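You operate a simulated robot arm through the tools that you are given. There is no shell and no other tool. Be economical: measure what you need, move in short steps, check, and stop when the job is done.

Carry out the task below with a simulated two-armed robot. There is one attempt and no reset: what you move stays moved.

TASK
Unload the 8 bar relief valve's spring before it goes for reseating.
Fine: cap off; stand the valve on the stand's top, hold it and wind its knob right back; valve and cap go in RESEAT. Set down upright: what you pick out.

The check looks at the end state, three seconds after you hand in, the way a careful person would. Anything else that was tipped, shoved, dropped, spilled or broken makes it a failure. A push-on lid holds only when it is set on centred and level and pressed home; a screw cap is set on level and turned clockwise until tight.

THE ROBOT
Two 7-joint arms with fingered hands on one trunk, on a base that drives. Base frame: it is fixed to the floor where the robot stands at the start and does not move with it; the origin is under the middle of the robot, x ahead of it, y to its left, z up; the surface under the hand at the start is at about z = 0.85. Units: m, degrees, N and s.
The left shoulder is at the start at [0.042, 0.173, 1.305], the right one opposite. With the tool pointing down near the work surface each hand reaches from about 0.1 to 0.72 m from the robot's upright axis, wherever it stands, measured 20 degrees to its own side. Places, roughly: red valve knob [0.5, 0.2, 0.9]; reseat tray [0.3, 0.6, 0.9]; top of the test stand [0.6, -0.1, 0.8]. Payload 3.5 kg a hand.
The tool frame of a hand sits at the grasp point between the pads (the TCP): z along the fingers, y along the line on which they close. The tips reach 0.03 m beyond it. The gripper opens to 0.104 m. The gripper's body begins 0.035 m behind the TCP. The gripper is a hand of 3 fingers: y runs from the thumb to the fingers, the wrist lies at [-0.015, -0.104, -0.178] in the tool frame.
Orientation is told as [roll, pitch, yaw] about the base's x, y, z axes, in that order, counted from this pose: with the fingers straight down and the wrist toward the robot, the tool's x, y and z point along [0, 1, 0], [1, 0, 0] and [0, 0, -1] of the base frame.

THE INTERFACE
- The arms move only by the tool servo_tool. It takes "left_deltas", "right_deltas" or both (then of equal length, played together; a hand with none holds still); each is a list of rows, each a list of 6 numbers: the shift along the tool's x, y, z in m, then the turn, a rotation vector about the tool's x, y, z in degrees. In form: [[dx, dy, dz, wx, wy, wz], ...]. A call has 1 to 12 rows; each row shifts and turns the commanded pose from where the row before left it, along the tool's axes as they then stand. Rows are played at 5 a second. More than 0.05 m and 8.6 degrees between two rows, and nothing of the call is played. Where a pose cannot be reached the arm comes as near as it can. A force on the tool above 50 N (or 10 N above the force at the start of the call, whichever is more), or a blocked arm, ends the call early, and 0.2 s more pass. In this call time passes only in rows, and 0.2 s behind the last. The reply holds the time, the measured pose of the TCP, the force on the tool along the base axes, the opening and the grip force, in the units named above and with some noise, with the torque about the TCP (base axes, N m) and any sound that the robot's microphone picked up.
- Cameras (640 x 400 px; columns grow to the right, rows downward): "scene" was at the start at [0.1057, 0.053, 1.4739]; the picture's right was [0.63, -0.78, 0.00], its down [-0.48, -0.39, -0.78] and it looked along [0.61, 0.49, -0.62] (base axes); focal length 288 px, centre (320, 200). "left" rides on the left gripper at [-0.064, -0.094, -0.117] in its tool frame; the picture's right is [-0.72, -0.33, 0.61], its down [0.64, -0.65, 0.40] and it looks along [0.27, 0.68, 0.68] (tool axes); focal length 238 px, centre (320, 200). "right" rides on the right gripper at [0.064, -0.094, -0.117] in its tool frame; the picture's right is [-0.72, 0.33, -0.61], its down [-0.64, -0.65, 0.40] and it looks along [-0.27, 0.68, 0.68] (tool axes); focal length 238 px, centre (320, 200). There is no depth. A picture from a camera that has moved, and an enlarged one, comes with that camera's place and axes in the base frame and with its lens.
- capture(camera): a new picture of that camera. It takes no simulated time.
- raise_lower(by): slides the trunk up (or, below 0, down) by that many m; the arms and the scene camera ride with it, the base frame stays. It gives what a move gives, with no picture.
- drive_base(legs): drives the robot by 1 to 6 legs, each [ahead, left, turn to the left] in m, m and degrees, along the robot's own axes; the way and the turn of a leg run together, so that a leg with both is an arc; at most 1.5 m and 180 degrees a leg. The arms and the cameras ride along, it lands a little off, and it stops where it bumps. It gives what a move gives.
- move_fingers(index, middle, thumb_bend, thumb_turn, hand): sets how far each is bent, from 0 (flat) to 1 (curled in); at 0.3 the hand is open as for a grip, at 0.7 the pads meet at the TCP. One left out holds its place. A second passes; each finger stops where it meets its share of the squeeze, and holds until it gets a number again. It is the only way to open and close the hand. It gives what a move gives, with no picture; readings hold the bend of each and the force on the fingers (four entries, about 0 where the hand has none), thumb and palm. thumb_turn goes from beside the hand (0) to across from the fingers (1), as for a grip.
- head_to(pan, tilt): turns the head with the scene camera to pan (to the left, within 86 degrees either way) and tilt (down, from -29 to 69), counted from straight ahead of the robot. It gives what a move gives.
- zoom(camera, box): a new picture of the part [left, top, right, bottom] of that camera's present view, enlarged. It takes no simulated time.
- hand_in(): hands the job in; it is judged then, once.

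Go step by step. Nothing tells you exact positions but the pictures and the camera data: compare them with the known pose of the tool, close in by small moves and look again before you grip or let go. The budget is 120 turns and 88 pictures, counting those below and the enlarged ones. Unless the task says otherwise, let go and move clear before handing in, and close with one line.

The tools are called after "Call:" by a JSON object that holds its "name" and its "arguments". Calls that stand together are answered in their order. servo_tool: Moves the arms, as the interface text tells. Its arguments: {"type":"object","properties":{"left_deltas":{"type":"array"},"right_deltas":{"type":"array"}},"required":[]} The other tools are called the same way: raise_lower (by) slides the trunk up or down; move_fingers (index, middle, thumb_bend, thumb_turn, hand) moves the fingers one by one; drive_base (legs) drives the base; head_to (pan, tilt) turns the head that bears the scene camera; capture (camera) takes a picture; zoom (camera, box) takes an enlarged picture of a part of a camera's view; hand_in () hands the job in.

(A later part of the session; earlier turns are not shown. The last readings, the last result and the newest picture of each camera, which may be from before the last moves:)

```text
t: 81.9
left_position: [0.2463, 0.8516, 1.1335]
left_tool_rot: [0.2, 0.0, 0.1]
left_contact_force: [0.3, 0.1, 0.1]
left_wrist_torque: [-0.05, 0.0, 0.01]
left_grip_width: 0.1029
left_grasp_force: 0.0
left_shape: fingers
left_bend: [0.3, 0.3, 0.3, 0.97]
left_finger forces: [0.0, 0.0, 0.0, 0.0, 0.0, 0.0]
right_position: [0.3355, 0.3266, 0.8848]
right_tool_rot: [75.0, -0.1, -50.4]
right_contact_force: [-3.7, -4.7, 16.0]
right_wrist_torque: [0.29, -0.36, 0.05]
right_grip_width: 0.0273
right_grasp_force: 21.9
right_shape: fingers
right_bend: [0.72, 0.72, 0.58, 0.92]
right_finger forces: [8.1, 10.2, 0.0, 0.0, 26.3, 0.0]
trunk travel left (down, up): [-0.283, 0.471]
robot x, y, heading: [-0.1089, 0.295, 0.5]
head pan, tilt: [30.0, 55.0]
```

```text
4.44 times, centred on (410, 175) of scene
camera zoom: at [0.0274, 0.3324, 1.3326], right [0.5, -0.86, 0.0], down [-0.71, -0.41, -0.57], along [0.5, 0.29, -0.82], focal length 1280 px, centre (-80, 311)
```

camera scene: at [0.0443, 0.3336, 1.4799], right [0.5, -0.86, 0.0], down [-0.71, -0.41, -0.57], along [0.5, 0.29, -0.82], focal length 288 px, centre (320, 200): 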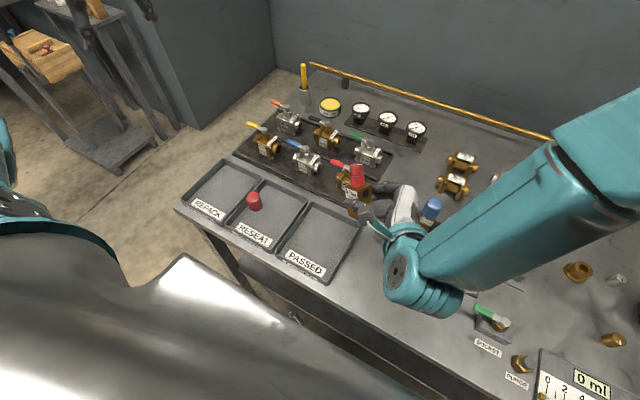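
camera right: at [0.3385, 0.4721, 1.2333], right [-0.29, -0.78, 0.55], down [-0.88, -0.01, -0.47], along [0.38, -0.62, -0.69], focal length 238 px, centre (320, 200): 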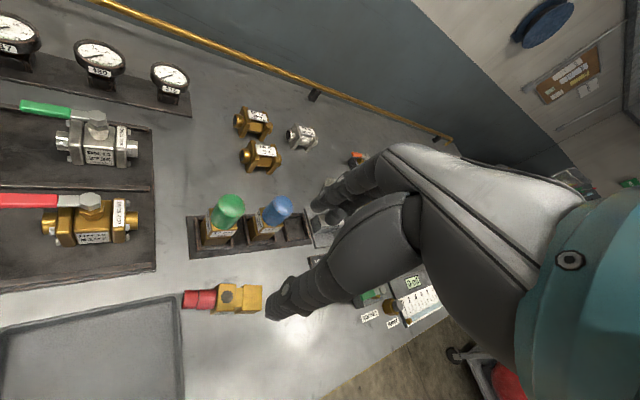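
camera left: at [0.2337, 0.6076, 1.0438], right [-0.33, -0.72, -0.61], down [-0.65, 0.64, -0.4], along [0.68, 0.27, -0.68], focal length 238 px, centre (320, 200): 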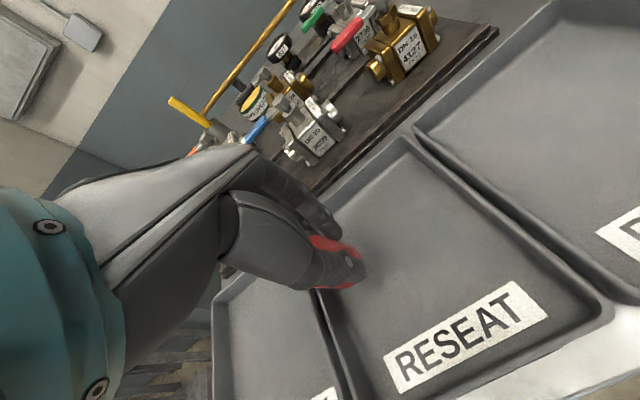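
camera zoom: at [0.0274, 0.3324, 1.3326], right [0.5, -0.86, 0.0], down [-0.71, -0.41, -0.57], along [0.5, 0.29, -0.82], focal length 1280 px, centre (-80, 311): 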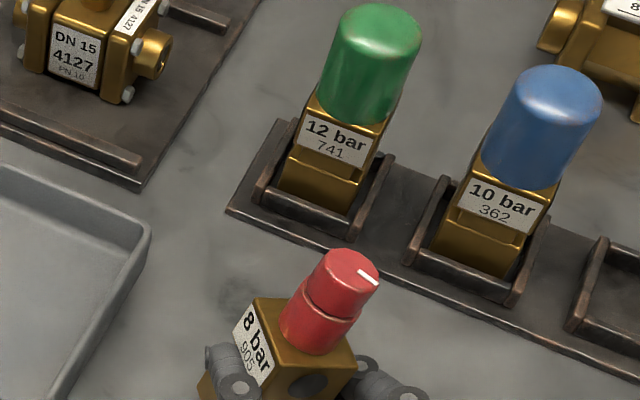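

The valve stands upright on the top, held by the right hand around its neck. Now bringing the left hand above the knob (≈(0.353, 0.340)), yawed about −68° to have room for a counter-clockwise stroke.

Call:
{"name": "servo_tool", "arguments": {"left_deltas": [[-0.0427, 0.0089, 0.006, 0, 0, 0], [-0.0427, 0.0089, 0.006, 0, 0, 0], [-0.0427, 0.0089, 0.006, 0, 0, 0], [-0.0427, 0.0089, 0.006, 0, 0, 0], [-0.0427, 0.0089, 0.006, 0, 0, 0], [-0.0427, 0.0089, 0.006, 0, 0, 0], [-0.0427, 0.0089, 0.006, 0, 0, 0], [-0.0427, 0.0089, 0.006, 0, 0, 0], [-0.0427, 0.0089, 0.006, 0, 0, 0], [-0.0427, 0.0089, 0.006, 0, 0, 0], [-0.0427, 0.0089, 0.006, 0, 0, 0], [-0.0427, 0.0089, 0.006, 0, 0, 0]]}}

Call:
{"name": "servo_tool", "arguments": {"left_deltas": [[0, 0, 0, 0, 0, 8.5], [0, 0, 0, 0, 0, 8.5], [0, 0, 0, 0, 0, 8.5], [0, 0, 0, 0, 0, 8.5], [0, 0, 0, 0, 0, 8.5], [0, 0, 0, 0, 0, 8.5], [0, 0, 0, 0, 0, 8.5], [0, 0, 0, 0, 0, 8.5]]}}

Call:
{"name": "move_fingers", "arguments": {"hand": "left", "thumb_bend": 0.45, "index": 0.45, "middle": 0.45}}

Call:
{"name": "capture", "arguments": {"camera": "left"}}

Call:
{"name": "capture", "arguments": {"camera": "scene"}}

```text
t: 84.5
left_position: [0.3544, 0.342, 1.0608]
left_tool_rot: [0.1, -0.2, 0.2]
left_contact_force: [0.9, 0.1, 0.3]
left_wrist_torque: [-0.01, -0.04, -0.01]
left_grip_width: 0.1028
left_grasp_force: 0.1
left_shape: fingers
left_bend: [0.3, 0.3, 0.3, 0.97]
left_finger forces: [0.1, 0.0, 0.1, 0.0, 0.1, 0.0]
right_position: [0.3362, 0.326, 0.8829]
right_tool_rot: [74.8, -0.1, -50.4]
right_contact_force: [-2.4, -1.2, 7.7]
right_wrist_torque: [0.19, -0.19, 0.07]
right_grip_width: 0.0254
right_grasp_force: 23.9
right_shape: fingers
right_bend: [0.73, 0.72, 0.58, 0.92]
right_finger forces: [10.0, 10.8, 0.0, 0.0, 26.6, 0.0]
trunk travel left (down, up): [-0.283, 0.471]
robot x, y, heading: [-0.1066, 0.2991, 0.1]
head pan, tilt: [30.0, 55.0]
```

```text
t: 86.3
left_position: [0.355, 0.3397, 1.0605]
left_tool_rot: [0.0, -0.1, -68.0]
left_contact_force: [0.4, -0.3, 0.7]
left_wrist_torque: [-0.02, -0.03, 0.0]
left_grip_width: 0.103
left_grasp_force: 0.1
left_shape: fingers
left_bend: [0.3, 0.3, 0.3, 0.97]
left_finger forces: [0.0, 0.0, 0.1, 0.0, 0.0, 0.0]
right_position: [0.336, 0.327, 0.8831]
right_tool_rot: [74.8, 0.0, -50.3]
right_contact_force: [-2.5, -2.0, 6.7]
right_wrist_torque: [0.13, -0.21, 0.02]
right_grip_width: 0.0254
right_grasp_force: 24.1
right_shape: fingers
right_bend: [0.73, 0.72, 0.58, 0.92]
right_finger forces: [10.2, 11.2, 0.1, 0.1, 26.2, 0.0]
trunk travel left (down, up): [-0.283, 0.471]
robot x, y, heading: [-0.1091, 0.2994, -0.0]
head pan, tilt: [30.0, 55.0]
```

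```text
t: 87.3
left_position: [0.3552, 0.3383, 1.061]
left_tool_rot: [0.1, 0.0, -68.0]
left_contact_force: [0.3, 0.5, 0.2]
left_wrist_torque: [0.02, 0.02, 0.02]
left_grip_width: 0.0656
left_grasp_force: 0.1
left_shape: fingers
left_bend: [0.45, 0.45, 0.45, 0.97]
left_finger forces: [0.1, 0.0, 0.1, 0.1, 0.0, 0.0]
right_position: [0.3356, 0.3241, 0.883]
right_tool_rot: [74.8, 0.1, -50.3]
right_contact_force: [-2.8, -2.5, 7.1]
right_wrist_torque: [0.14, -0.16, 0.01]
right_grip_width: 0.0254
right_grasp_force: 23.5
right_shape: fingers
right_bend: [0.73, 0.72, 0.58, 0.92]
right_finger forces: [10.2, 11.2, 0.0, 0.0, 26.2, 0.1]
trunk travel left (down, up): [-0.283, 0.471]
robot x, y, heading: [-0.103, 0.301, 0.1]
head pan, tilt: [30.0, 55.0]
```

```text
18 pictures are left
camera left: at [0.2587, 0.4032, 1.1773], right [-0.79, 0.03, -0.61], down [0.35, 0.85, -0.4], along [0.51, -0.53, -0.68], focal length 238 px, centre (320, 200)
```

left: 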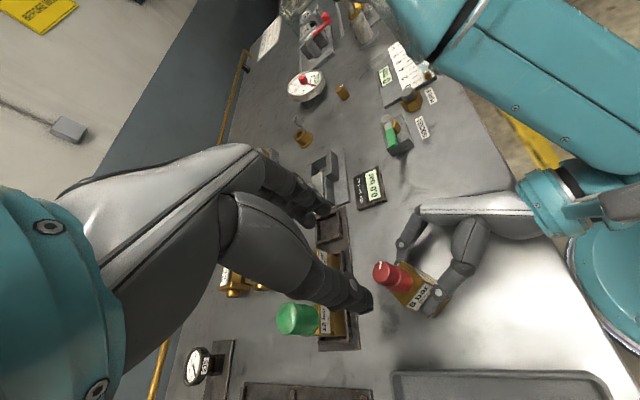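

```text
17 pictures are left
camera scene: at [0.0283, 0.3328, 1.3324], right [0.5, -0.86, 0.0], down [-0.71, -0.41, -0.57], along [0.5, 0.29, -0.82], focal length 288 px, centre (320, 200)
```

scene: 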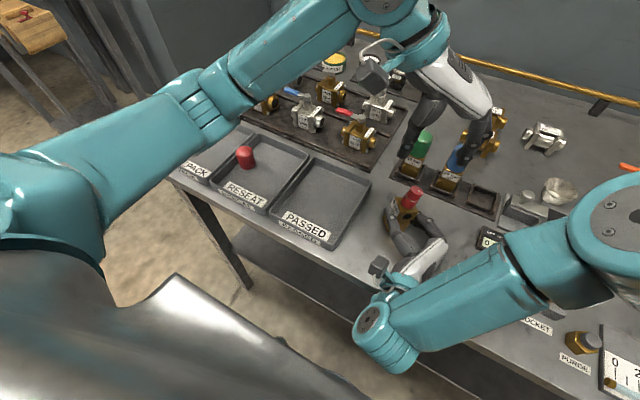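

Both views agree on the knob at (0.352, 0.339). Descending over it.

Call:
{"name": "servo_tool", "arguments": {"left_deltas": [[-0.0015, -0.0017, 0.035, 0, 0, 0], [0, 0, 0.035, 0, 0, 0], [0, 0, 0.02, 0, 0, 0], [0, 0, 0.01, 0, 0, 0]]}}

Call:
{"name": "zoom", "arguments": {"camera": "left", "box": [240, 180, 480, 330]}}

```text
t: 88.3
left_position: [0.3525, 0.3399, 0.9594]
left_tool_rot: [0.1, 0.0, -67.9]
left_contact_force: [0.4, 0.2, 0.1]
left_wrist_torque: [-0.01, 0.03, 0.04]
left_grip_width: 0.0658
left_grasp_force: 0.1
left_shape: fingers
left_bend: [0.45, 0.45, 0.45, 0.97]
left_finger forces: [0.1, 0.0, 0.0, 0.1, 0.1, 0.0]
right_position: [0.3356, 0.3252, 0.8833]
right_tool_rot: [74.8, 0.0, -50.2]
right_contact_force: [-2.0, -1.3, 7.3]
right_wrist_torque: [0.16, -0.17, 0.0]
right_grip_width: 0.0252
right_grasp_force: 23.5
right_shape: fingers
right_bend: [0.73, 0.72, 0.58, 0.92]
right_finger forces: [10.4, 11.2, 0.0, 0.0, 26.3, 0.0]
trunk travel left (down, up): [-0.283, 0.471]
robot x, y, heading: [-0.1107, 0.2961, 0.3]
head pan, tilt: [30.0, 55.0]
```

```text
2.67 times, centred on (360, 255) of left
camera zoom: at [0.2562, 0.4046, 1.0772], right [-0.79, 0.03, -0.61], down [0.35, 0.85, -0.4], along [0.51, -0.53, -0.68], focal length 636 px, centre (213, 53)
```

zoom: 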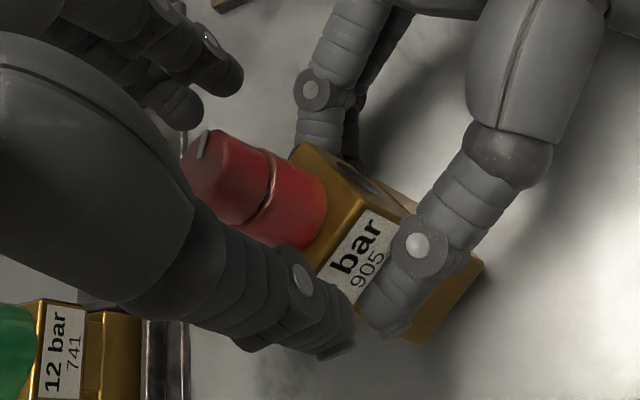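

The upper knob section spans about z 0.932–0.954; tips at 0.93 suit it. Closing.

Call:
{"name": "move_fingers", "arguments": {"hand": "left", "thumb_bend": 0.7, "index": 0.7, "middle": 0.7}}

Call:
{"name": "zoom", "arguments": {"camera": "left", "box": [240, 180, 480, 330]}}

```text
t: 89.3
left_position: [0.3514, 0.3403, 0.961]
left_tool_rot: [0.1, 0.0, -67.9]
left_contact_force: [0.5, -2.2, -0.8]
left_wrist_torque: [-0.01, -0.03, -0.01]
left_grip_width: 0.0165
left_grasp_force: 6.1
left_shape: fingers
left_bend: [0.65, 0.66, 0.64, 0.97]
left_finger forces: [3.5, 3.8, 0.0, 0.0, 5.1, 0.0]
right_position: [0.3362, 0.3274, 0.8835]
right_tool_rot: [74.8, 0.0, -50.3]
right_contact_force: [-3.3, 1.2, 9.0]
right_wrist_torque: [0.06, -0.26, 0.08]
right_grip_width: 0.0248
right_grasp_force: 24.3
right_shape: fingers
right_bend: [0.73, 0.72, 0.58, 0.92]
right_finger forces: [9.4, 11.5, 0.0, 0.0, 28.1, 0.0]
trunk travel left (down, up): [-0.283, 0.471]
robot x, y, heading: [-0.1078, 0.3009, 0.2]
head pan, tilt: [30.0, 55.0]
```

```text
2.67 times, centred on (360, 255) of left
camera zoom: at [0.2563, 0.4047, 1.0775], right [-0.79, 0.03, -0.61], down [0.35, 0.85, -0.4], along [0.51, -0.53, -0.68], focal length 636 px, centre (213, 53)
```

zoom: 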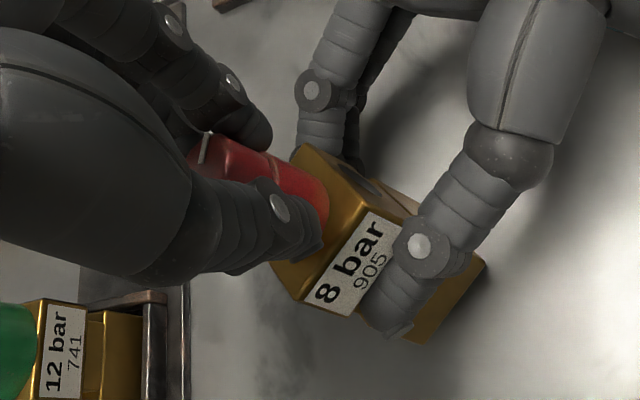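

Even grip on the knob. Firm up and turn counter-clockwise (about 32° first).

Call:
{"name": "move_fingers", "arguments": {"hand": "left", "thumb_bend": 0.78, "index": 0.8, "middle": 0.8}}

Call:
{"name": "servo_tool", "arguments": {"left_deltas": [[0, 0, 0, 0, 0, -8], [0, 0, 0, 0, 0, -8], [0, 0, 0, 0, 0, -8], [0, 0, 0, 0, 0, -8]]}}

Call:
{"name": "zoom", "arguments": {"camera": "left", "box": [240, 180, 480, 330]}}

```text
t: 90.3
left_position: [0.3521, 0.342, 0.9587]
left_tool_rot: [0.0, 0.1, -67.9]
left_contact_force: [1.0, 0.0, -8.8]
left_wrist_torque: [0.17, 0.09, -0.11]
left_grip_width: 0.0125
left_grasp_force: 20.2
left_shape: fingers
left_bend: [0.75, 0.72, 0.64, 0.96]
left_finger forces: [11.2, 11.8, 0.1, 0.0, 16.6, 0.1]
right_position: [0.3374, 0.3265, 0.8828]
right_tool_rot: [74.7, 0.0, -50.4]
right_contact_force: [-2.4, 0.7, 13.7]
right_wrist_torque: [0.1, -0.46, 0.18]
right_grip_width: 0.0248
right_grasp_force: 25.6
right_shape: fingers
right_bend: [0.73, 0.72, 0.58, 0.93]
right_finger forces: [9.0, 13.2, 0.1, 0.0, 28.3, 0.0]
trunk travel left (down, up): [-0.283, 0.471]
robot x, y, heading: [-0.1102, 0.3009, 0.2]
head pan, tilt: [30.0, 55.0]
```

```text
t: 91.3
left_position: [0.3513, 0.3398, 0.961]
left_tool_rot: [0.0, -0.2, -35.7]
left_contact_force: [5.9, -4.8, -2.0]
left_wrist_torque: [-0.11, -0.08, -0.05]
left_grip_width: 0.0
left_grasp_force: 3.1
left_shape: fingers
left_bend: [0.76, 0.74, 0.73, 0.95]
left_finger forces: [0.0, 6.8, 0.0, 0.0, 0.1, 0.0]
right_position: [0.3369, 0.3269, 0.8839]
right_tool_rot: [74.8, 0.0, -50.3]
right_contact_force: [-6.7, 7.2, 13.5]
right_wrist_torque: [0.08, -0.77, 0.25]
right_grip_width: 0.0258
right_grasp_force: 29.4
right_shape: fingers
right_bend: [0.73, 0.72, 0.56, 0.96]
right_finger forces: [8.7, 13.7, 0.1, 0.0, 36.9, 0.0]
trunk travel left (down, up): [-0.283, 0.471]
robot x, y, heading: [-0.1068, 0.3001, 0.2]
head pan, tilt: [30.0, 55.0]
```

```text
2.67 times, centred on (360, 255) of left
camera zoom: at [0.237, 0.3453, 1.0776], right [-0.68, -0.4, -0.61], down [-0.16, 0.9, -0.41], along [0.71, -0.18, -0.68], focal length 636 px, centre (213, 53)
```

zoom: 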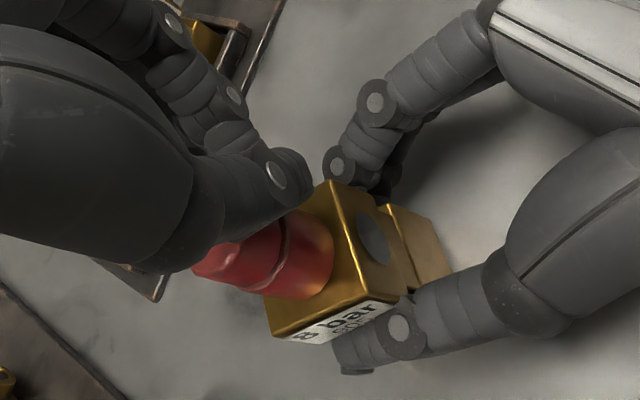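

The fingers slipped off the knob. Opening and looking at the valve's state.

Call:
{"name": "move_fingers", "arguments": {"hand": "left", "thumb_bend": 0.4, "index": 0.4, "middle": 0.4}}

Call:
{"name": "servo_tool", "arguments": {"left_deltas": [[0, 0, -0.03, 0, 0, 0], [0, 0, -0.04, 0, 0, 0], [0, 0, -0.04, 0, 0, 8.5], [0, 0, 0, 0, 0, 8.5], [0, 0, 0, 0, 0, 8.5], [0, 0, 0, 0, 0, 8.5]]}}

Call:
{"name": "zoom", "arguments": {"camera": "left", "box": [290, 180, 530, 330]}}

Call:
{"name": "zoom", "arguments": {"camera": "scene", "box": [350, 130, 470, 220]}}

```text
t: 92.3
left_position: [0.3518, 0.3403, 0.9595]
left_tool_rot: [0.2, 0.0, -35.9]
left_contact_force: [0.7, 0.4, -1.3]
left_wrist_torque: [0.0, 0.02, -0.01]
left_grip_width: 0.0774
left_grasp_force: 0.1
left_shape: fingers
left_bend: [0.4, 0.4, 0.4, 0.97]
left_finger forces: [0.0, 0.0, 0.1, 0.0, 0.0, 0.0]
right_position: [0.3362, 0.3253, 0.8827]
right_tool_rot: [74.8, 0.0, -50.3]
right_contact_force: [1.1, -3.1, 11.1]
right_wrist_torque: [0.14, -0.42, -0.07]
right_grip_width: 0.0245
right_grasp_force: 25.7
right_shape: fingers
right_bend: [0.73, 0.72, 0.57, 0.93]
right_finger forces: [12.4, 12.9, 0.0, 0.0, 26.2, 0.1]
trunk travel left (down, up): [-0.283, 0.471]
robot x, y, heading: [-0.108, 0.2989, 0.0]
head pan, tilt: [30.0, 55.0]
```

```text
t: 93.7
left_position: [0.3515, 0.3415, 1.0687]
left_tool_rot: [0.0, 0.0, -70.0]
left_contact_force: [0.5, 0.4, 0.4]
left_wrist_torque: [0.0, 0.01, 0.0]
left_grip_width: 0.0778
left_grasp_force: 0.0
left_shape: fingers
left_bend: [0.4, 0.4, 0.4, 0.97]
left_finger forces: [0.0, 0.1, 0.1, 0.0, 0.0, 0.0]
right_position: [0.3361, 0.327, 0.8826]
right_tool_rot: [74.7, 0.0, -50.3]
right_contact_force: [2.5, -2.9, 11.3]
right_wrist_torque: [0.14, -0.42, -0.12]
right_grip_width: 0.0244
right_grasp_force: 26.7
right_shape: fingers
right_bend: [0.73, 0.72, 0.57, 0.93]
right_finger forces: [12.9, 13.4, 0.0, 0.0, 26.3, 0.0]
trunk travel left (down, up): [-0.283, 0.471]
robot x, y, heading: [-0.1101, 0.297, 0.2]
head pan, tilt: [30.0, 55.0]
```

```text
2.67 times, centred on (410, 255) of left
camera zoom: at [0.2589, 0.4095, 1.187], right [-0.79, 0.06, -0.61], down [0.38, 0.83, -0.4], along [0.49, -0.55, -0.68], focal length 636 px, centre (80, 53)
```

zoom: 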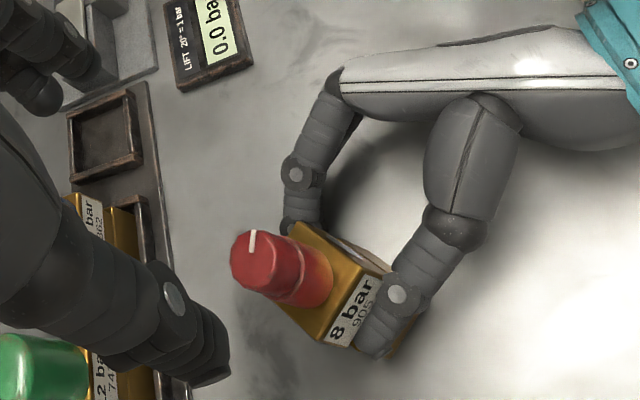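

```text
4.44 times, centred on (410, 175) of scene
camera zoom: at [0.0286, 0.3325, 1.3324], right [0.5, -0.86, 0.0], down [-0.71, -0.41, -0.57], along [0.5, 0.29, -0.82], focal length 1280 px, centre (-80, 311)
```

zoom: 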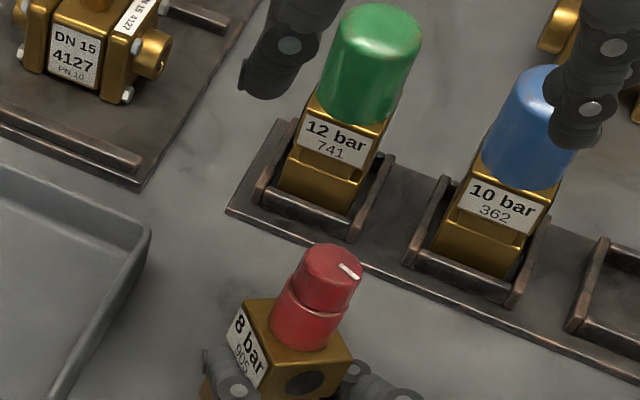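

Valve still stands, held. Knob is now at about (0.354, 0.3475); I was off-centre. Regripping centred and deeper.

Call:
{"name": "servo_tool", "arguments": {"left_deltas": [[0.0044, -0.0048, 0.035, 0, 0, 0], [0, 0, 0.04, 0, 0, 0], [0, 0, 0.03, 0, 0, 0], [0, 0, 0.01, 0, 0, 0]]}}

Call:
{"name": "move_fingers", "arguments": {"hand": "left", "thumb_bend": 0.68, "index": 0.68, "middle": 0.68}}

Call:
{"name": "zoom", "arguments": {"camera": "left", "box": [240, 180, 480, 330]}}

```text
t: 94.7
left_position: [0.3544, 0.3482, 0.9558]
left_tool_rot: [-0.1, 0.0, -69.9]
left_contact_force: [-0.6, 0.6, -0.1]
left_wrist_torque: [0.02, 0.02, 0.01]
left_grip_width: 0.0775
left_grasp_force: 0.0
left_shape: fingers
left_bend: [0.4, 0.4, 0.4, 0.97]
left_finger forces: [0.0, 0.1, 0.0, 0.0, 0.0, 0.0]
right_position: [0.3352, 0.3252, 0.8836]
right_tool_rot: [74.8, 0.0, -50.2]
right_contact_force: [1.6, -3.5, 11.0]
right_wrist_torque: [0.12, -0.43, -0.1]
right_grip_width: 0.024
right_grasp_force: 26.7
right_shape: fingers
right_bend: [0.73, 0.72, 0.57, 0.93]
right_finger forces: [13.2, 13.3, 0.1, 0.0, 26.5, 0.0]
trunk travel left (down, up): [-0.283, 0.471]
robot x, y, heading: [-0.1074, 0.2961, 0.3]
head pan, tilt: [30.0, 55.0]
```

```text
t: 95.7
left_position: [0.354, 0.348, 0.9558]
left_tool_rot: [0.0, -0.1, -69.9]
left_contact_force: [-0.1, -2.2, 0.7]
left_wrist_torque: [-0.02, -0.06, -0.02]
left_grip_width: 0.0198
left_grasp_force: 5.4
left_shape: fingers
left_bend: [0.62, 0.66, 0.63, 0.97]
left_finger forces: [4.5, 1.6, 0.0, 0.0, 3.9, 0.0]
right_position: [0.3373, 0.3266, 0.8835]
right_tool_rot: [74.8, 0.0, -50.4]
right_contact_force: [0.2, -0.4, 12.7]
right_wrist_torque: [0.08, -0.45, -0.07]
right_grip_width: 0.0243
right_grasp_force: 26.8
right_shape: fingers
right_bend: [0.73, 0.72, 0.57, 0.93]
right_finger forces: [12.7, 13.5, 0.0, 0.1, 28.2, 0.0]
trunk travel left (down, up): [-0.283, 0.471]
robot x, y, heading: [-0.1104, 0.2952, 0.0]
head pan, tilt: [30.0, 55.0]
```

```text
2.67 times, centred on (360, 255) of left
camera zoom: at [0.26, 0.4155, 1.0726], right [-0.79, 0.06, -0.61], down [0.38, 0.83, -0.4], along [0.49, -0.55, -0.68], focal length 636 px, centre (213, 53)
```

zoom: 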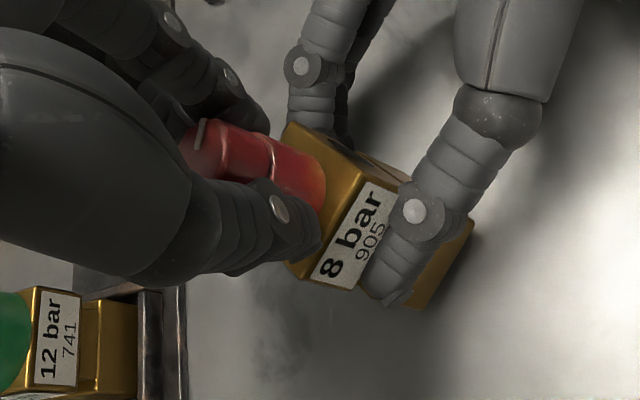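

Slightly off toward one finger; shifting 3 mm, firming up, and trying a small turn while watching the torque.

Call:
{"name": "servo_tool", "arguments": {"left_deltas": [[-0.003, 0, 0.002, 0, 0, 0]]}}

Call:
{"name": "move_fingers", "arguments": {"hand": "left", "thumb_bend": 0.75, "index": 0.75, "middle": 0.75}}

Call:
{"name": "servo_tool", "arguments": {"left_deltas": [[0, 0, 0, 0, 0, -4], [0, 0, 0, 0, 0, -4]]}}

Call:
{"name": "servo_tool", "arguments": {"left_deltas": [[0, 0, 0, 0, 0, -4], [0, 0, 0, 0, 0, -4]]}}

```text
t: 96.1
left_position: [0.3513, 0.348, 0.9548]
left_tool_rot: [0.1, -0.1, -69.9]
left_contact_force: [3.8, -0.9, 2.9]
left_wrist_torque: [-0.01, -0.09, -0.06]
left_grip_width: 0.0192
left_grasp_force: 5.6
left_shape: fingers
left_bend: [0.62, 0.66, 0.64, 0.97]
left_finger forces: [4.0, 2.6, 0.0, 0.1, 4.7, 0.1]
right_position: [0.3353, 0.3257, 0.8831]
right_tool_rot: [74.8, 0.0, -50.4]
right_contact_force: [-3.3, -1.8, 10.5]
right_wrist_torque: [0.09, -0.57, -0.03]
right_grip_width: 0.0244
right_grasp_force: 30.3
right_shape: fingers
right_bend: [0.73, 0.72, 0.57, 0.93]
right_finger forces: [13.3, 13.5, 0.0, 0.1, 33.2, 0.1]
trunk travel left (down, up): [-0.283, 0.471]
robot x, y, heading: [-0.1107, 0.2988, 0.0]
head pan, tilt: [30.0, 55.0]
```

```text
t: 97.1
left_position: [0.351, 0.3477, 0.9533]
left_tool_rot: [-0.1, 0.1, -69.8]
left_contact_force: [5.8, 0.1, -4.0]
left_wrist_torque: [0.17, -0.04, -0.02]
left_grip_width: 0.0175
left_grasp_force: 18.1
left_shape: fingers
left_bend: [0.72, 0.72, 0.64, 0.97]
left_finger forces: [11.1, 9.4, 0.0, 0.0, 15.4, 0.0]
right_position: [0.3354, 0.327, 0.8835]
right_tool_rot: [74.8, 0.0, -50.3]
right_contact_force: [-8.1, 0.3, 12.8]
right_wrist_torque: [0.17, -0.63, 0.21]
right_grip_width: 0.0244
right_grasp_force: 30.3
right_shape: fingers
right_bend: [0.73, 0.72, 0.57, 0.94]
right_finger forces: [11.9, 12.8, 0.0, 0.0, 35.5, 0.0]
trunk travel left (down, up): [-0.283, 0.471]
robot x, y, heading: [-0.108, 0.2951, 0.2]
head pan, tilt: [30.0, 55.0]
```

```text
t: 97.7
left_position: [0.3513, 0.3475, 0.9535]
left_tool_rot: [0.0, 0.0, -61.9]
left_contact_force: [3.0, 1.3, -2.6]
left_wrist_torque: [0.18, 0.07, -0.12]
left_grip_width: 0.0179
left_grasp_force: 18.4
left_shape: fingers
left_bend: [0.73, 0.72, 0.64, 0.98]
left_finger forces: [10.0, 9.1, 0.0, 0.0, 16.6, 0.0]
right_position: [0.3365, 0.3268, 0.8826]
right_tool_rot: [74.9, 0.0, -50.4]
right_contact_force: [-6.1, -0.6, 13.1]
right_wrist_torque: [0.18, -0.53, 0.26]
right_grip_width: 0.0248
right_grasp_force: 28.3
right_shape: fingers
right_bend: [0.73, 0.72, 0.57, 0.94]
right_finger forces: [11.5, 12.6, 0.0, 0.0, 32.2, 0.0]
trunk travel left (down, up): [-0.283, 0.471]
robot x, y, heading: [-0.1123, 0.2972, 0.2]
head pan, tilt: [30.0, 55.0]
```

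```text
t: 98.3
left_position: [0.352, 0.3459, 0.9528]
left_tool_rot: [0.0, 0.0, -53.8]
left_contact_force: [1.1, 2.3, 0.3]
left_wrist_torque: [0.22, 0.14, -0.23]
left_grip_width: 0.018
left_grasp_force: 18.9
left_shape: fingers
left_bend: [0.73, 0.72, 0.64, 0.99]
left_finger forces: [9.9, 9.0, 0.0, 0.0, 18.3, 0.0]
right_position: [0.3358, 0.3254, 0.8831]
right_tool_rot: [74.8, -0.1, -50.3]
right_contact_force: [-3.8, -0.6, 12.3]
right_wrist_torque: [0.16, -0.51, 0.24]
right_grip_width: 0.0246
right_grasp_force: 27.5
right_shape: fingers
right_bend: [0.73, 0.72, 0.57, 0.94]
right_finger forces: [11.5, 12.9, 0.0, 0.0, 30.5, 0.0]
trunk travel left (down, up): [-0.283, 0.471]
robot x, y, heading: [-0.111, 0.2937, 0.2]
head pan, tilt: [30.0, 55.0]
```

Holding and torque is modest (0.23 N·m). Continuing.

Call:
{"name": "servo_tool", "arguments": {"left_deltas": [[0, 0, 0, 0, 0, -4], [0, 0, 0, 0, 0, -4], [0, 0, 0, 0, 0, -4], [0, 0, 0, 0, 0, -4]]}}

Call:
{"name": "servo_tool", "arguments": {"left_deltas": [[0, 0, 0, 0, 0, -4], [0, 0, 0, 0, 0, -4], [0, 0, 0, 0, 0, -4], [0, 0, 0, 0, 0, -4], [0, 0, 0, 0, 0, -4]]}}

Call:
{"name": "zoom", "arguments": {"camera": "left", "box": [240, 180, 480, 330]}}

```text
t: 99.3
left_position: [0.3518, 0.3468, 0.9529]
left_tool_rot: [0.1, 0.0, -37.7]
left_contact_force: [0.8, 0.3, 0.9]
left_wrist_torque: [0.16, 0.07, -0.29]
left_grip_width: 0.0177
left_grasp_force: 19.1
left_shape: fingers
left_bend: [0.73, 0.72, 0.63, 1.0]
left_finger forces: [11.5, 9.3, 0.0, 0.0, 16.8, 0.0]
right_position: [0.3352, 0.3253, 0.8837]
right_tool_rot: [74.8, 0.0, -50.3]
right_contact_force: [-2.2, 0.2, 13.6]
right_wrist_torque: [0.2, -0.54, 0.24]
right_grip_width: 0.0245
right_grasp_force: 26.7
right_shape: fingers
right_bend: [0.73, 0.72, 0.57, 0.94]
right_finger forces: [11.7, 13.5, 0.1, 0.0, 29.0, 0.0]
trunk travel left (down, up): [-0.283, 0.471]
robot x, y, heading: [-0.1119, 0.3004, 0.3]
head pan, tilt: [30.0, 55.0]
```

```text
t: 100.5
left_position: [0.351, 0.3467, 0.9532]
left_tool_rot: [0.0, 0.1, -17.8]
left_contact_force: [2.9, -0.8, -8.0]
left_wrist_torque: [0.02, -0.02, -0.39]
left_grip_width: 0.0174
left_grasp_force: 20.5
left_shape: fingers
left_bend: [0.73, 0.64, 0.62, 1.0]
left_finger forces: [12.7, 10.3, 0.0, 0.0, 17.6, 0.0]
right_position: [0.3363, 0.3263, 0.8836]
right_tool_rot: [74.8, 0.0, -50.3]
right_contact_force: [-3.0, 0.7, 18.3]
right_wrist_torque: [0.26, -0.63, 0.36]
right_grip_width: 0.0249
right_grasp_force: 27.2
right_shape: fingers
right_bend: [0.73, 0.72, 0.57, 0.94]
right_finger forces: [11.9, 13.5, 0.1, 0.0, 28.8, 0.0]
trunk travel left (down, up): [-0.283, 0.471]
robot x, y, heading: [-0.1081, 0.2962, 0.1]
head pan, tilt: [30.0, 55.0]
```

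```text
2.67 times, centred on (360, 255) of left
camera zoom: at [0.2414, 0.3151, 1.0703], right [-0.53, -0.58, -0.61], down [-0.43, 0.81, -0.4], along [0.73, 0.05, -0.68], focal length 636 px, centre (213, 53)
```

zoom: 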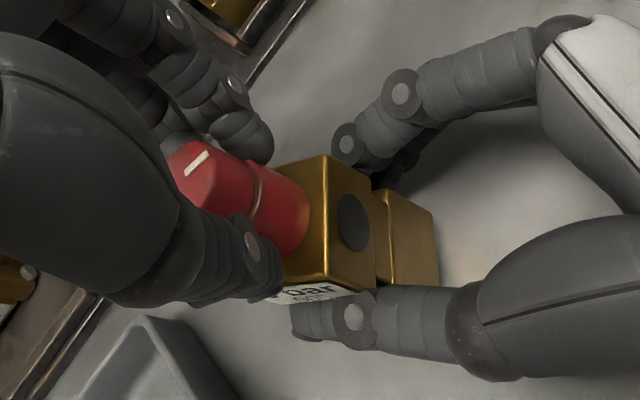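

The knob likely turned only partly; the pads slipped. I'll release, rotate back, and check the mark.

Call:
{"name": "move_fingers", "arguments": {"hand": "left", "thumb_bend": 0.42, "index": 0.42, "middle": 0.42}}

Call:
{"name": "servo_tool", "arguments": {"left_deltas": [[0, 0, -0.035, 0, 0, 0], [0, 0, -0.035, 0, 0, 0], [0, 0, -0.04, 0, 0, 8.5], [0, 0, 0, 0, 0, 8.5], [0, 0, 0, 0, 0, 8.5], [0, 0, 0, 0, 0, 8.5], [0, 0, 0, 0, 0, 8.5], [0, 0, 0, 0, 0, 8.5]]}}

Call:
{"name": "zoom", "arguments": {"camera": "left", "box": [330, 220, 450, 295]}}

```text
t: 101.5
left_position: [0.3508, 0.3466, 0.9539]
left_tool_rot: [0.2, 0.1, -17.9]
left_contact_force: [0.6, 0.2, 1.1]
left_wrist_torque: [-0.01, 0.01, 0.01]
left_grip_width: 0.0724
left_grasp_force: 0.0
left_shape: fingers
left_bend: [0.42, 0.42, 0.42, 0.98]
left_finger forces: [0.1, 0.1, 0.0, 0.1, 0.0, 0.0]
right_position: [0.3369, 0.3256, 0.8827]
right_tool_rot: [74.7, -0.1, -50.3]
right_contact_force: [2.0, -2.1, 11.3]
right_wrist_torque: [0.15, -0.43, -0.04]
right_grip_width: 0.0237
right_grasp_force: 27.2
right_shape: fingers
right_bend: [0.73, 0.72, 0.57, 0.93]
right_finger forces: [14.5, 12.2, 0.0, 0.0, 27.9, 0.0]
trunk travel left (down, up): [-0.283, 0.471]
robot x, y, heading: [-0.1075, 0.2974, 0.1]
head pan, tilt: [30.0, 55.0]
```

```text
t: 103.3
left_position: [0.3508, 0.3459, 1.0632]
left_tool_rot: [0.0, 0.1, -69.1]
left_contact_force: [0.0, 1.1, 0.6]
left_wrist_torque: [0.02, -0.01, 0.0]
left_grip_width: 0.0723
left_grasp_force: 0.1
left_shape: fingers
left_bend: [0.42, 0.42, 0.42, 0.98]
left_finger forces: [0.0, 0.0, 0.0, 0.1, 0.0, 0.0]
right_position: [0.3362, 0.3256, 0.8821]
right_tool_rot: [74.8, -0.1, -50.3]
right_contact_force: [0.6, -3.3, 9.1]
right_wrist_torque: [0.15, -0.39, -0.13]
right_grip_width: 0.0239
right_grasp_force: 27.7
right_shape: fingers
right_bend: [0.73, 0.72, 0.57, 0.93]
right_finger forces: [14.9, 12.8, 0.1, 0.0, 27.5, 0.1]
trunk travel left (down, up): [-0.283, 0.471]
robot x, y, heading: [-0.1116, 0.2983, -0.1]
head pan, tilt: [30.0, 55.0]
```

```text
5.33 times, centred on (390, 258) of left
camera zoom: at [0.2564, 0.4119, 1.1794], right [-0.79, 0.05, -0.61], down [0.36, 0.84, -0.4], along [0.5, -0.54, -0.68], focal length 1271 px, centre (-53, -107)
```

zoom: 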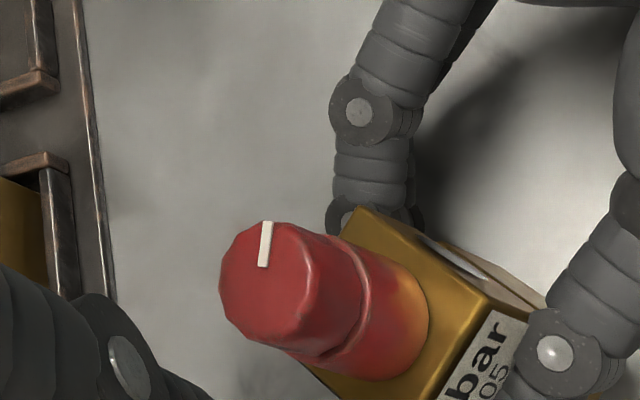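

The mark has barely moved: I need a firmer grip on the knob. Regripping centred, a little deeper, with the fingers driven harder.

Call:
{"name": "servo_tool", "arguments": {"left_deltas": [[0.0035, -0.001, 0.035, 0, 0, 0], [0, 0, 0.04, 0, 0, 0], [0, 0, 0.03, 0, 0, 0], [0, 0, 0.008, 0, 0, 0]]}}

Call:
{"name": "move_fingers", "arguments": {"hand": "left", "thumb_bend": 0.68, "index": 0.68, "middle": 0.68}}

Call:
{"name": "move_fingers", "arguments": {"hand": "left", "thumb_bend": 1.0, "index": 1.0, "middle": 1.0}}

```text
t: 104.3
left_position: [0.3546, 0.3474, 0.9494]
left_tool_rot: [0.1, 0.0, -68.9]
left_contact_force: [-0.7, 0.2, 0.1]
left_wrist_torque: [0.0, 0.01, -0.01]
left_grip_width: 0.072
left_grasp_force: 0.1
left_shape: fingers
left_bend: [0.42, 0.42, 0.42, 0.98]
left_finger forces: [0.1, 0.0, 0.1, 0.0, 0.1, 0.0]
right_position: [0.3361, 0.326, 0.8817]
right_tool_rot: [74.8, 0.0, -50.3]
right_contact_force: [1.4, -2.1, 10.1]
right_wrist_torque: [0.11, -0.39, -0.09]
right_grip_width: 0.024
right_grasp_force: 27.6
right_shape: fingers
right_bend: [0.73, 0.72, 0.57, 0.93]
right_finger forces: [15.1, 12.7, 0.0, 0.1, 27.6, 0.0]
trunk travel left (down, up): [-0.283, 0.471]
robot x, y, heading: [-0.1097, 0.2979, -0.1]
head pan, tilt: [30.0, 55.0]
```

```text
t: 105.3
left_position: [0.3537, 0.3469, 0.9489]
left_tool_rot: [0.0, 0.0, -68.8]
left_contact_force: [0.8, 0.0, -0.7]
left_wrist_torque: [0.01, -0.01, 0.03]
left_grip_width: 0.0205
left_grasp_force: 4.6
left_shape: fingers
left_bend: [0.63, 0.67, 0.63, 0.97]
left_finger forces: [4.0, 0.9, 0.0, 0.0, 4.4, 0.0]
right_position: [0.337, 0.3255, 0.8832]
right_tool_rot: [74.7, 0.0, -50.3]
right_contact_force: [1.1, -3.0, 9.3]
right_wrist_torque: [0.13, -0.46, -0.06]
right_grip_width: 0.0239
right_grasp_force: 28.6
right_shape: fingers
right_bend: [0.73, 0.72, 0.57, 0.93]
right_finger forces: [15.3, 12.8, 0.0, 0.0, 28.2, 0.1]
trunk travel left (down, up): [-0.283, 0.471]
robot x, y, heading: [-0.1091, 0.2986, 0.2]
head pan, tilt: [30.0, 55.0]
```

```text
t: 106.3
left_position: [0.3541, 0.3486, 0.9483]
left_tool_rot: [0.0, 0.1, -68.8]
left_contact_force: [8.4, -1.2, -15.2]
left_wrist_torque: [0.02, -0.15, -0.1]
left_grip_width: 0.0188
left_grasp_force: 21.7
left_shape: fingers
left_bend: [0.72, 0.74, 0.63, 0.96]
left_finger forces: [11.7, 17.1, 0.0, 0.0, 16.0, 0.0]
right_position: [0.3373, 0.327, 0.8836]
right_tool_rot: [74.7, 0.0, -50.3]
right_contact_force: [-9.1, 1.4, 15.9]
right_wrist_torque: [0.22, -0.77, 0.3]
right_grip_width: 0.0245
right_grasp_force: 32.1
right_shape: fingers
right_bend: [0.73, 0.72, 0.57, 0.95]
right_finger forces: [13.9, 12.6, 0.1, 0.0, 37.7, 0.0]
trunk travel left (down, up): [-0.283, 0.471]
robot x, y, heading: [-0.1121, 0.298, 0.2]
head pan, tilt: [30.0, 55.0]
```

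Grip saturates near 22 N. Centring by 3 mm and turning in a longer stroke while watching the torque.

Call:
{"name": "servo_tool", "arguments": {"left_deltas": [[-0.003, 0, -0.001, 0, 0, 0], [0, 0, 0, 0, 0, -4], [0, 0, 0, 0, 0, -4], [0, 0, 0, 0, 0, -4], [0, 0, 0, 0, 0, -4], [0, 0, 0, 0, 0, -4]]}}

Call:
{"name": "zoom", "arguments": {"camera": "left", "box": [270, 200, 390, 275]}}

```text
t: 107.7
left_position: [0.351, 0.3462, 0.9512]
left_tool_rot: [0.0, 0.0, -48.6]
left_contact_force: [14.1, 1.6, -16.8]
left_wrist_torque: [0.03, -0.42, -0.24]
left_grip_width: 0.0191
left_grasp_force: 22.7
left_shape: fingers
left_bend: [0.72, 0.74, 0.61, 0.98]
left_finger forces: [11.1, 19.1, 0.0, 0.1, 15.4, 0.0]
right_position: [0.3366, 0.3268, 0.8825]
right_tool_rot: [74.7, 0.0, -50.2]
right_contact_force: [-14.2, -1.1, 16.9]
right_wrist_torque: [0.44, -0.85, 0.5]
right_grip_width: 0.0253
right_grasp_force: 33.4
right_shape: fingers
right_bend: [0.73, 0.72, 0.57, 0.94]
right_finger forces: [14.6, 10.8, 0.0, 0.0, 41.3, 0.0]
trunk travel left (down, up): [-0.283, 0.471]
robot x, y, heading: [-0.1085, 0.2966, 0.3]
head pan, tilt: [30.0, 55.0]
```

```text
5.33 times, centred on (330, 238) of left
camera zoom: at [0.2412, 0.3761, 1.0682], right [-0.76, -0.23, -0.61], down [0.05, 0.91, -0.4], along [0.65, -0.34, -0.68], focal length 1271 px, centre (267, 0)
```

zoom: 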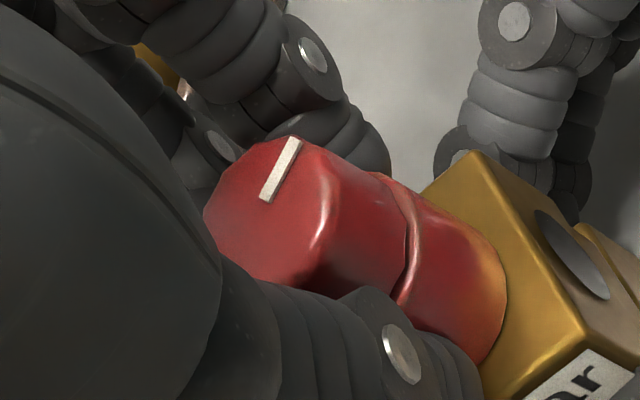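

The knob isn't turning with the hand: the fingertips are clamping the lower (fixed) collar. I'll release and regrip higher so only the upper knob section is held.

Call:
{"name": "move_fingers", "arguments": {"hand": "left", "thumb_bend": 0.5, "index": 0.5, "middle": 0.5}}

Call:
{"name": "servo_tool", "arguments": {"left_deltas": [[0.001, 0, -0.013, 0, 0, 5], [0, 0, 0, 0, 0, 8], [0, 0, 0, 0, 0, 8]]}}

Call:
{"name": "move_fingers", "arguments": {"hand": "left", "thumb_bend": 0.7, "index": 0.7, "middle": 0.7}}

Call:
{"name": "zoom", "arguments": {"camera": "left", "box": [270, 200, 390, 275]}}

```text
t: 108.7
left_position: [0.3525, 0.3459, 0.9519]
left_tool_rot: [0.0, 0.1, -48.8]
left_contact_force: [-0.9, 0.6, -0.3]
left_wrist_torque: [0.01, 0.02, -0.02]
left_grip_width: 0.0514
left_grasp_force: 0.1
left_shape: fingers
left_bend: [0.5, 0.5, 0.5, 0.98]
left_finger forces: [0.0, 0.1, 0.1, 0.0, 0.0, 0.0]
right_position: [0.3367, 0.326, 0.8826]
right_tool_rot: [74.7, 0.0, -50.4]
right_contact_force: [3.8, -1.5, 6.4]
right_wrist_torque: [0.13, -0.39, -0.13]
right_grip_width: 0.0243
right_grasp_force: 28.2
right_shape: fingers
right_bend: [0.73, 0.72, 0.57, 0.93]
right_finger forces: [15.3, 13.0, 0.0, 0.0, 27.7, 0.1]
trunk travel left (down, up): [-0.283, 0.471]
robot x, y, heading: [-0.1081, 0.2975, 0.0]
head pan, tilt: [30.0, 55.0]
```

```text
t: 109.5
left_position: [0.3526, 0.3471, 0.9659]
left_tool_rot: [-0.1, 0.0, -70.1]
left_contact_force: [0.5, -0.5, 0.3]
left_wrist_torque: [0.01, -0.01, 0.0]
left_grip_width: 0.0512
left_grasp_force: 0.1
left_shape: fingers
left_bend: [0.5, 0.5, 0.5, 0.98]
left_finger forces: [0.1, 0.1, 0.0, 0.1, 0.1, 0.0]
right_position: [0.3364, 0.3256, 0.8834]
right_tool_rot: [74.7, 0.0, -50.4]
right_contact_force: [3.4, -2.2, 5.9]
right_wrist_torque: [0.12, -0.33, -0.15]
right_grip_width: 0.0242
right_grasp_force: 27.8
right_shape: fingers
right_bend: [0.73, 0.72, 0.57, 0.93]
right_finger forces: [15.3, 13.3, 0.0, 0.0, 27.2, 0.0]
trunk travel left (down, up): [-0.283, 0.471]
robot x, y, heading: [-0.1061, 0.2949, 0.0]
head pan, tilt: [30.0, 55.0]
```

```text
t: 110.5
left_position: [0.3527, 0.3478, 0.9642]
left_tool_rot: [0.1, -0.1, -69.9]
left_contact_force: [0.2, -0.8, 0.5]
left_wrist_torque: [-0.01, 0.0, -0.01]
left_grip_width: 0.0168
left_grasp_force: 6.2
left_shape: fingers
left_bend: [0.64, 0.67, 0.64, 0.97]
left_finger forces: [4.5, 2.7, 0.0, 0.0, 5.6, 0.0]
right_position: [0.3371, 0.3266, 0.8823]
right_tool_rot: [74.9, 0.0, -50.3]
right_contact_force: [0.4, 1.4, 8.3]
right_wrist_torque: [0.08, -0.46, -0.04]
right_grip_width: 0.0242
right_grasp_force: 28.7
right_shape: fingers
right_bend: [0.73, 0.72, 0.57, 0.93]
right_finger forces: [14.4, 13.5, 0.0, 0.0, 29.5, 0.1]
trunk travel left (down, up): [-0.283, 0.471]
robot x, y, heading: [-0.1079, 0.2961, 0.2]
head pan, tilt: [30.0, 55.0]
```

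```text
5.33 times, centred on (330, 238) of left
camera zoom: at [0.2592, 0.4139, 1.0816], right [-0.79, 0.06, -0.61], down [0.38, 0.83, -0.4], along [0.49, -0.55, -0.68], focal length 1271 px, centre (267, 0)
```

zoom: 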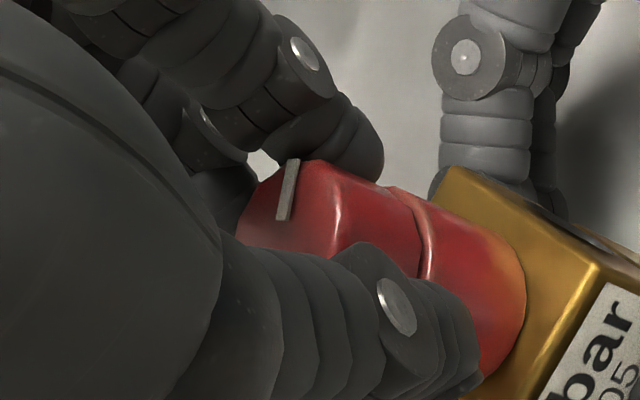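

The thumb tip still overlaps the collar by about a centimetre; raising 11 mm more.

Call:
{"name": "move_fingers", "arguments": {"hand": "left", "thumb_bend": 0.55, "index": 0.55, "middle": 0.55}}

Call:
{"name": "servo_tool", "arguments": {"left_deltas": [[-0.001, 0, -0.011, 0, 0, 0]]}}

Call:
{"name": "move_fingers", "arguments": {"hand": "left", "thumb_bend": 0.72, "index": 0.74, "middle": 0.74}}

Call:
{"name": "servo_tool", "arguments": {"left_deltas": [[0, 0, 0, 0, 0, -3], [0, 0, 0, 0, 0, -3], [0, 0, 0, 0, 0, -3], [0, 0, 0, 0, 0, -3], [0, 0, 0, 0, 0, -3]]}}

Call:
{"name": "zoom", "arguments": {"camera": "left", "box": [270, 200, 390, 275]}}

```text
t: 111.5
left_position: [0.3532, 0.3469, 0.9639]
left_tool_rot: [0.0, 0.0, -69.9]
left_contact_force: [0.0, 0.2, -0.4]
left_wrist_torque: [0.01, 0.02, -0.01]
left_grip_width: 0.0382
left_grasp_force: 0.1
left_shape: fingers
left_bend: [0.55, 0.55, 0.55, 0.97]
left_finger forces: [0.1, 0.1, 0.1, 0.0, 0.0, 0.0]
right_position: [0.3362, 0.3261, 0.8836]
right_tool_rot: [74.8, 0.0, -50.3]
right_contact_force: [1.9, -1.1, 7.8]
right_wrist_torque: [0.18, -0.33, -0.08]
right_grip_width: 0.0241
right_grasp_force: 27.5
right_shape: fingers
right_bend: [0.73, 0.72, 0.57, 0.93]
right_finger forces: [15.2, 12.5, 0.0, 0.0, 27.7, 0.0]
trunk travel left (down, up): [-0.283, 0.471]
robot x, y, heading: [-0.1093, 0.3, 0.4]
head pan, tilt: [30.0, 55.0]
```

```text
t: 111.9
left_position: [0.3516, 0.3458, 0.9736]
left_tool_rot: [-0.1, -0.1, -69.8]
left_contact_force: [0.4, 0.3, 0.4]
left_wrist_torque: [-0.01, 0.02, -0.02]
left_grip_width: 0.0385
left_grasp_force: 0.1
left_shape: fingers
left_bend: [0.55, 0.55, 0.55, 0.97]
left_finger forces: [0.1, 0.0, 0.0, 0.0, 0.0, 0.0]
right_position: [0.3359, 0.3265, 0.8827]
right_tool_rot: [74.7, 0.0, -50.2]
right_contact_force: [3.1, -0.8, 6.4]
right_wrist_torque: [0.14, -0.33, -0.05]
right_grip_width: 0.0236
right_grasp_force: 28.2
right_shape: fingers
right_bend: [0.73, 0.72, 0.57, 0.93]
right_finger forces: [15.2, 12.6, 0.0, 0.1, 27.7, 0.1]
trunk travel left (down, up): [-0.283, 0.471]
robot x, y, heading: [-0.1078, 0.2975, 0.0]
head pan, tilt: [30.0, 55.0]
```

```text
t: 112.9
left_position: [0.3513, 0.3446, 0.9748]
left_tool_rot: [0.0, 0.0, -69.8]
left_contact_force: [2.4, -2.6, -1.5]
left_wrist_torque: [-0.05, -0.08, -0.01]
left_grip_width: 0.0124
left_grasp_force: 11.1
left_shape: fingers
left_bend: [0.72, 0.72, 0.65, 0.97]
left_finger forces: [6.9, 7.0, 0.0, 0.0, 8.8, 0.0]
right_position: [0.3368, 0.3258, 0.8836]
right_tool_rot: [74.8, 0.0, -50.3]
right_contact_force: [-2.0, 5.6, 11.4]
right_wrist_torque: [0.06, -0.52, 0.16]
right_grip_width: 0.0247
right_grasp_force: 29.1
right_shape: fingers
right_bend: [0.73, 0.72, 0.57, 0.94]
right_finger forces: [13.4, 12.8, 0.1, 0.0, 31.5, 0.0]
trunk travel left (down, up): [-0.283, 0.471]
robot x, y, heading: [-0.1071, 0.2933, 0.2]
head pan, tilt: [30.0, 55.0]
```

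```text
t: 114.1
left_position: [0.3515, 0.3475, 0.9756]
left_tool_rot: [0.0, 0.0, -54.9]
left_contact_force: [2.3, -3.6, 0.0]
left_wrist_torque: [-0.04, -0.06, -0.01]
left_grip_width: 0.0125
left_grasp_force: 11.4
left_shape: fingers
left_bend: [0.72, 0.72, 0.65, 0.97]
left_finger forces: [7.2, 7.1, 0.0, 0.0, 8.6, 0.0]
right_position: [0.3368, 0.3269, 0.8834]
right_tool_rot: [74.8, 0.0, -50.3]
right_contact_force: [-1.6, 5.4, 12.0]
right_wrist_torque: [0.11, -0.55, 0.17]
right_grip_width: 0.0245
right_grasp_force: 28.2
right_shape: fingers
right_bend: [0.73, 0.72, 0.57, 0.94]
right_finger forces: [13.0, 12.2, 0.0, 0.0, 31.2, 0.0]
trunk travel left (down, up): [-0.283, 0.471]
robot x, y, heading: [-0.1077, 0.2976, 0.3]
head pan, tilt: [30.0, 55.0]
```

```text
5.33 times, centred on (330, 238) of left
camera zoom: at [0.2443, 0.3886, 1.0914], right [-0.78, -0.15, -0.61], down [0.15, 0.9, -0.4], along [0.61, -0.4, -0.68], focal length 1271 px, centre (267, 0)
```

zoom: 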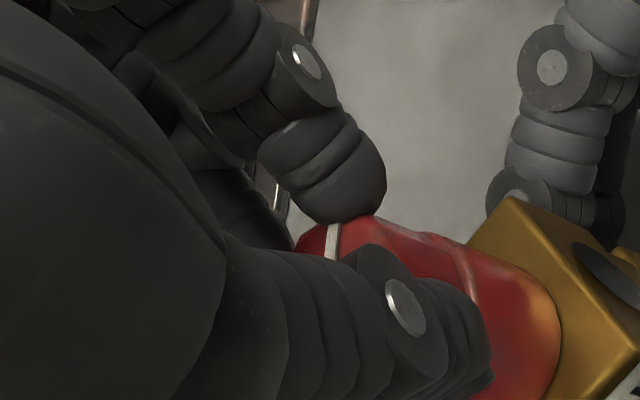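

Now the knob turns freely with the hand (torque ≈ 0). Continuing the stroke.

Call:
{"name": "servo_tool", "arguments": {"left_deltas": [[0, 0, 0, 0, 0, -4], [0, 0, 0, 0, 0, -4], [0, 0, 0, 0, 0, -4], [0, 0, 0, 0, 0, -4], [0, 0, 0, 0, 0, -4], [0, 0, 0, 0, 0, -4], [0, 0, 0, 0, 0, -4], [0, 0, 0, 0, 0, -4], [0, 0, 0, 0, 0, -4], [0, 0, 0, 0, 0, -4]]}}

Call:
{"name": "servo_tool", "arguments": {"left_deltas": [[0, 0, 0, 0, 0, -4], [0, 0, 0, 0, 0, -4], [0, 0, 0, 0, 0, -4], [0, 0, 0, 0, 0, -4], [0, 0, 0, 0, 0, -4], [0, 0, 0, 0, 0, -4], [0, 0, 0, 0, 0, -4], [0, 0, 0, 0, 0, -4]]}}

```text
t: 116.3
left_position: [0.3525, 0.3469, 0.9767]
left_tool_rot: [0.0, -0.2, -14.8]
left_contact_force: [4.5, -2.6, 8.3]
left_wrist_torque: [-0.05, -0.21, -0.05]
left_grip_width: 0.0089
left_grasp_force: 13.7
left_shape: fingers
left_bend: [0.73, 0.73, 0.65, 0.96]
left_finger forces: [10.5, 8.3, 0.0, 0.1, 9.0, 0.0]
right_position: [0.335, 0.325, 0.8835]
right_tool_rot: [74.7, 0.0, -50.3]
right_contact_force: [-6.4, 3.2, 7.8]
right_wrist_torque: [0.11, -0.6, 0.22]
right_grip_width: 0.0244
right_grasp_force: 30.2
right_shape: fingers
right_bend: [0.73, 0.72, 0.57, 0.95]
right_finger forces: [12.7, 12.4, 0.1, 0.0, 35.6, 0.0]
trunk travel left (down, up): [-0.283, 0.471]
robot x, y, heading: [-0.1089, 0.2966, 0.2]
head pan, tilt: [30.0, 55.0]
```

```text
t: 118.1
left_position: [0.3526, 0.348, 0.9742]
left_tool_rot: [0.0, -0.1, 17.3]
left_contact_force: [6.1, 2.3, 4.0]
left_wrist_torque: [0.12, -0.29, 0.0]
left_grip_width: 0.009
left_grasp_force: 13.6
left_shape: fingers
left_bend: [0.73, 0.73, 0.65, 0.96]
left_finger forces: [8.8, 10.3, 0.1, 0.1, 8.0, 0.0]
right_position: [0.3346, 0.3277, 0.8827]
right_tool_rot: [74.7, 0.0, -50.2]
right_contact_force: [-9.7, -2.5, 3.6]
right_wrist_torque: [0.14, -0.46, 0.22]
right_grip_width: 0.0245
right_grasp_force: 31.3
right_shape: fingers
right_bend: [0.73, 0.72, 0.57, 0.95]
right_finger forces: [13.8, 12.2, 0.1, 0.0, 35.9, 0.0]
trunk travel left (down, up): [-0.283, 0.471]
robot x, y, heading: [-0.1096, 0.2956, 0.0]
head pan, tilt: [30.0, 55.0]
```

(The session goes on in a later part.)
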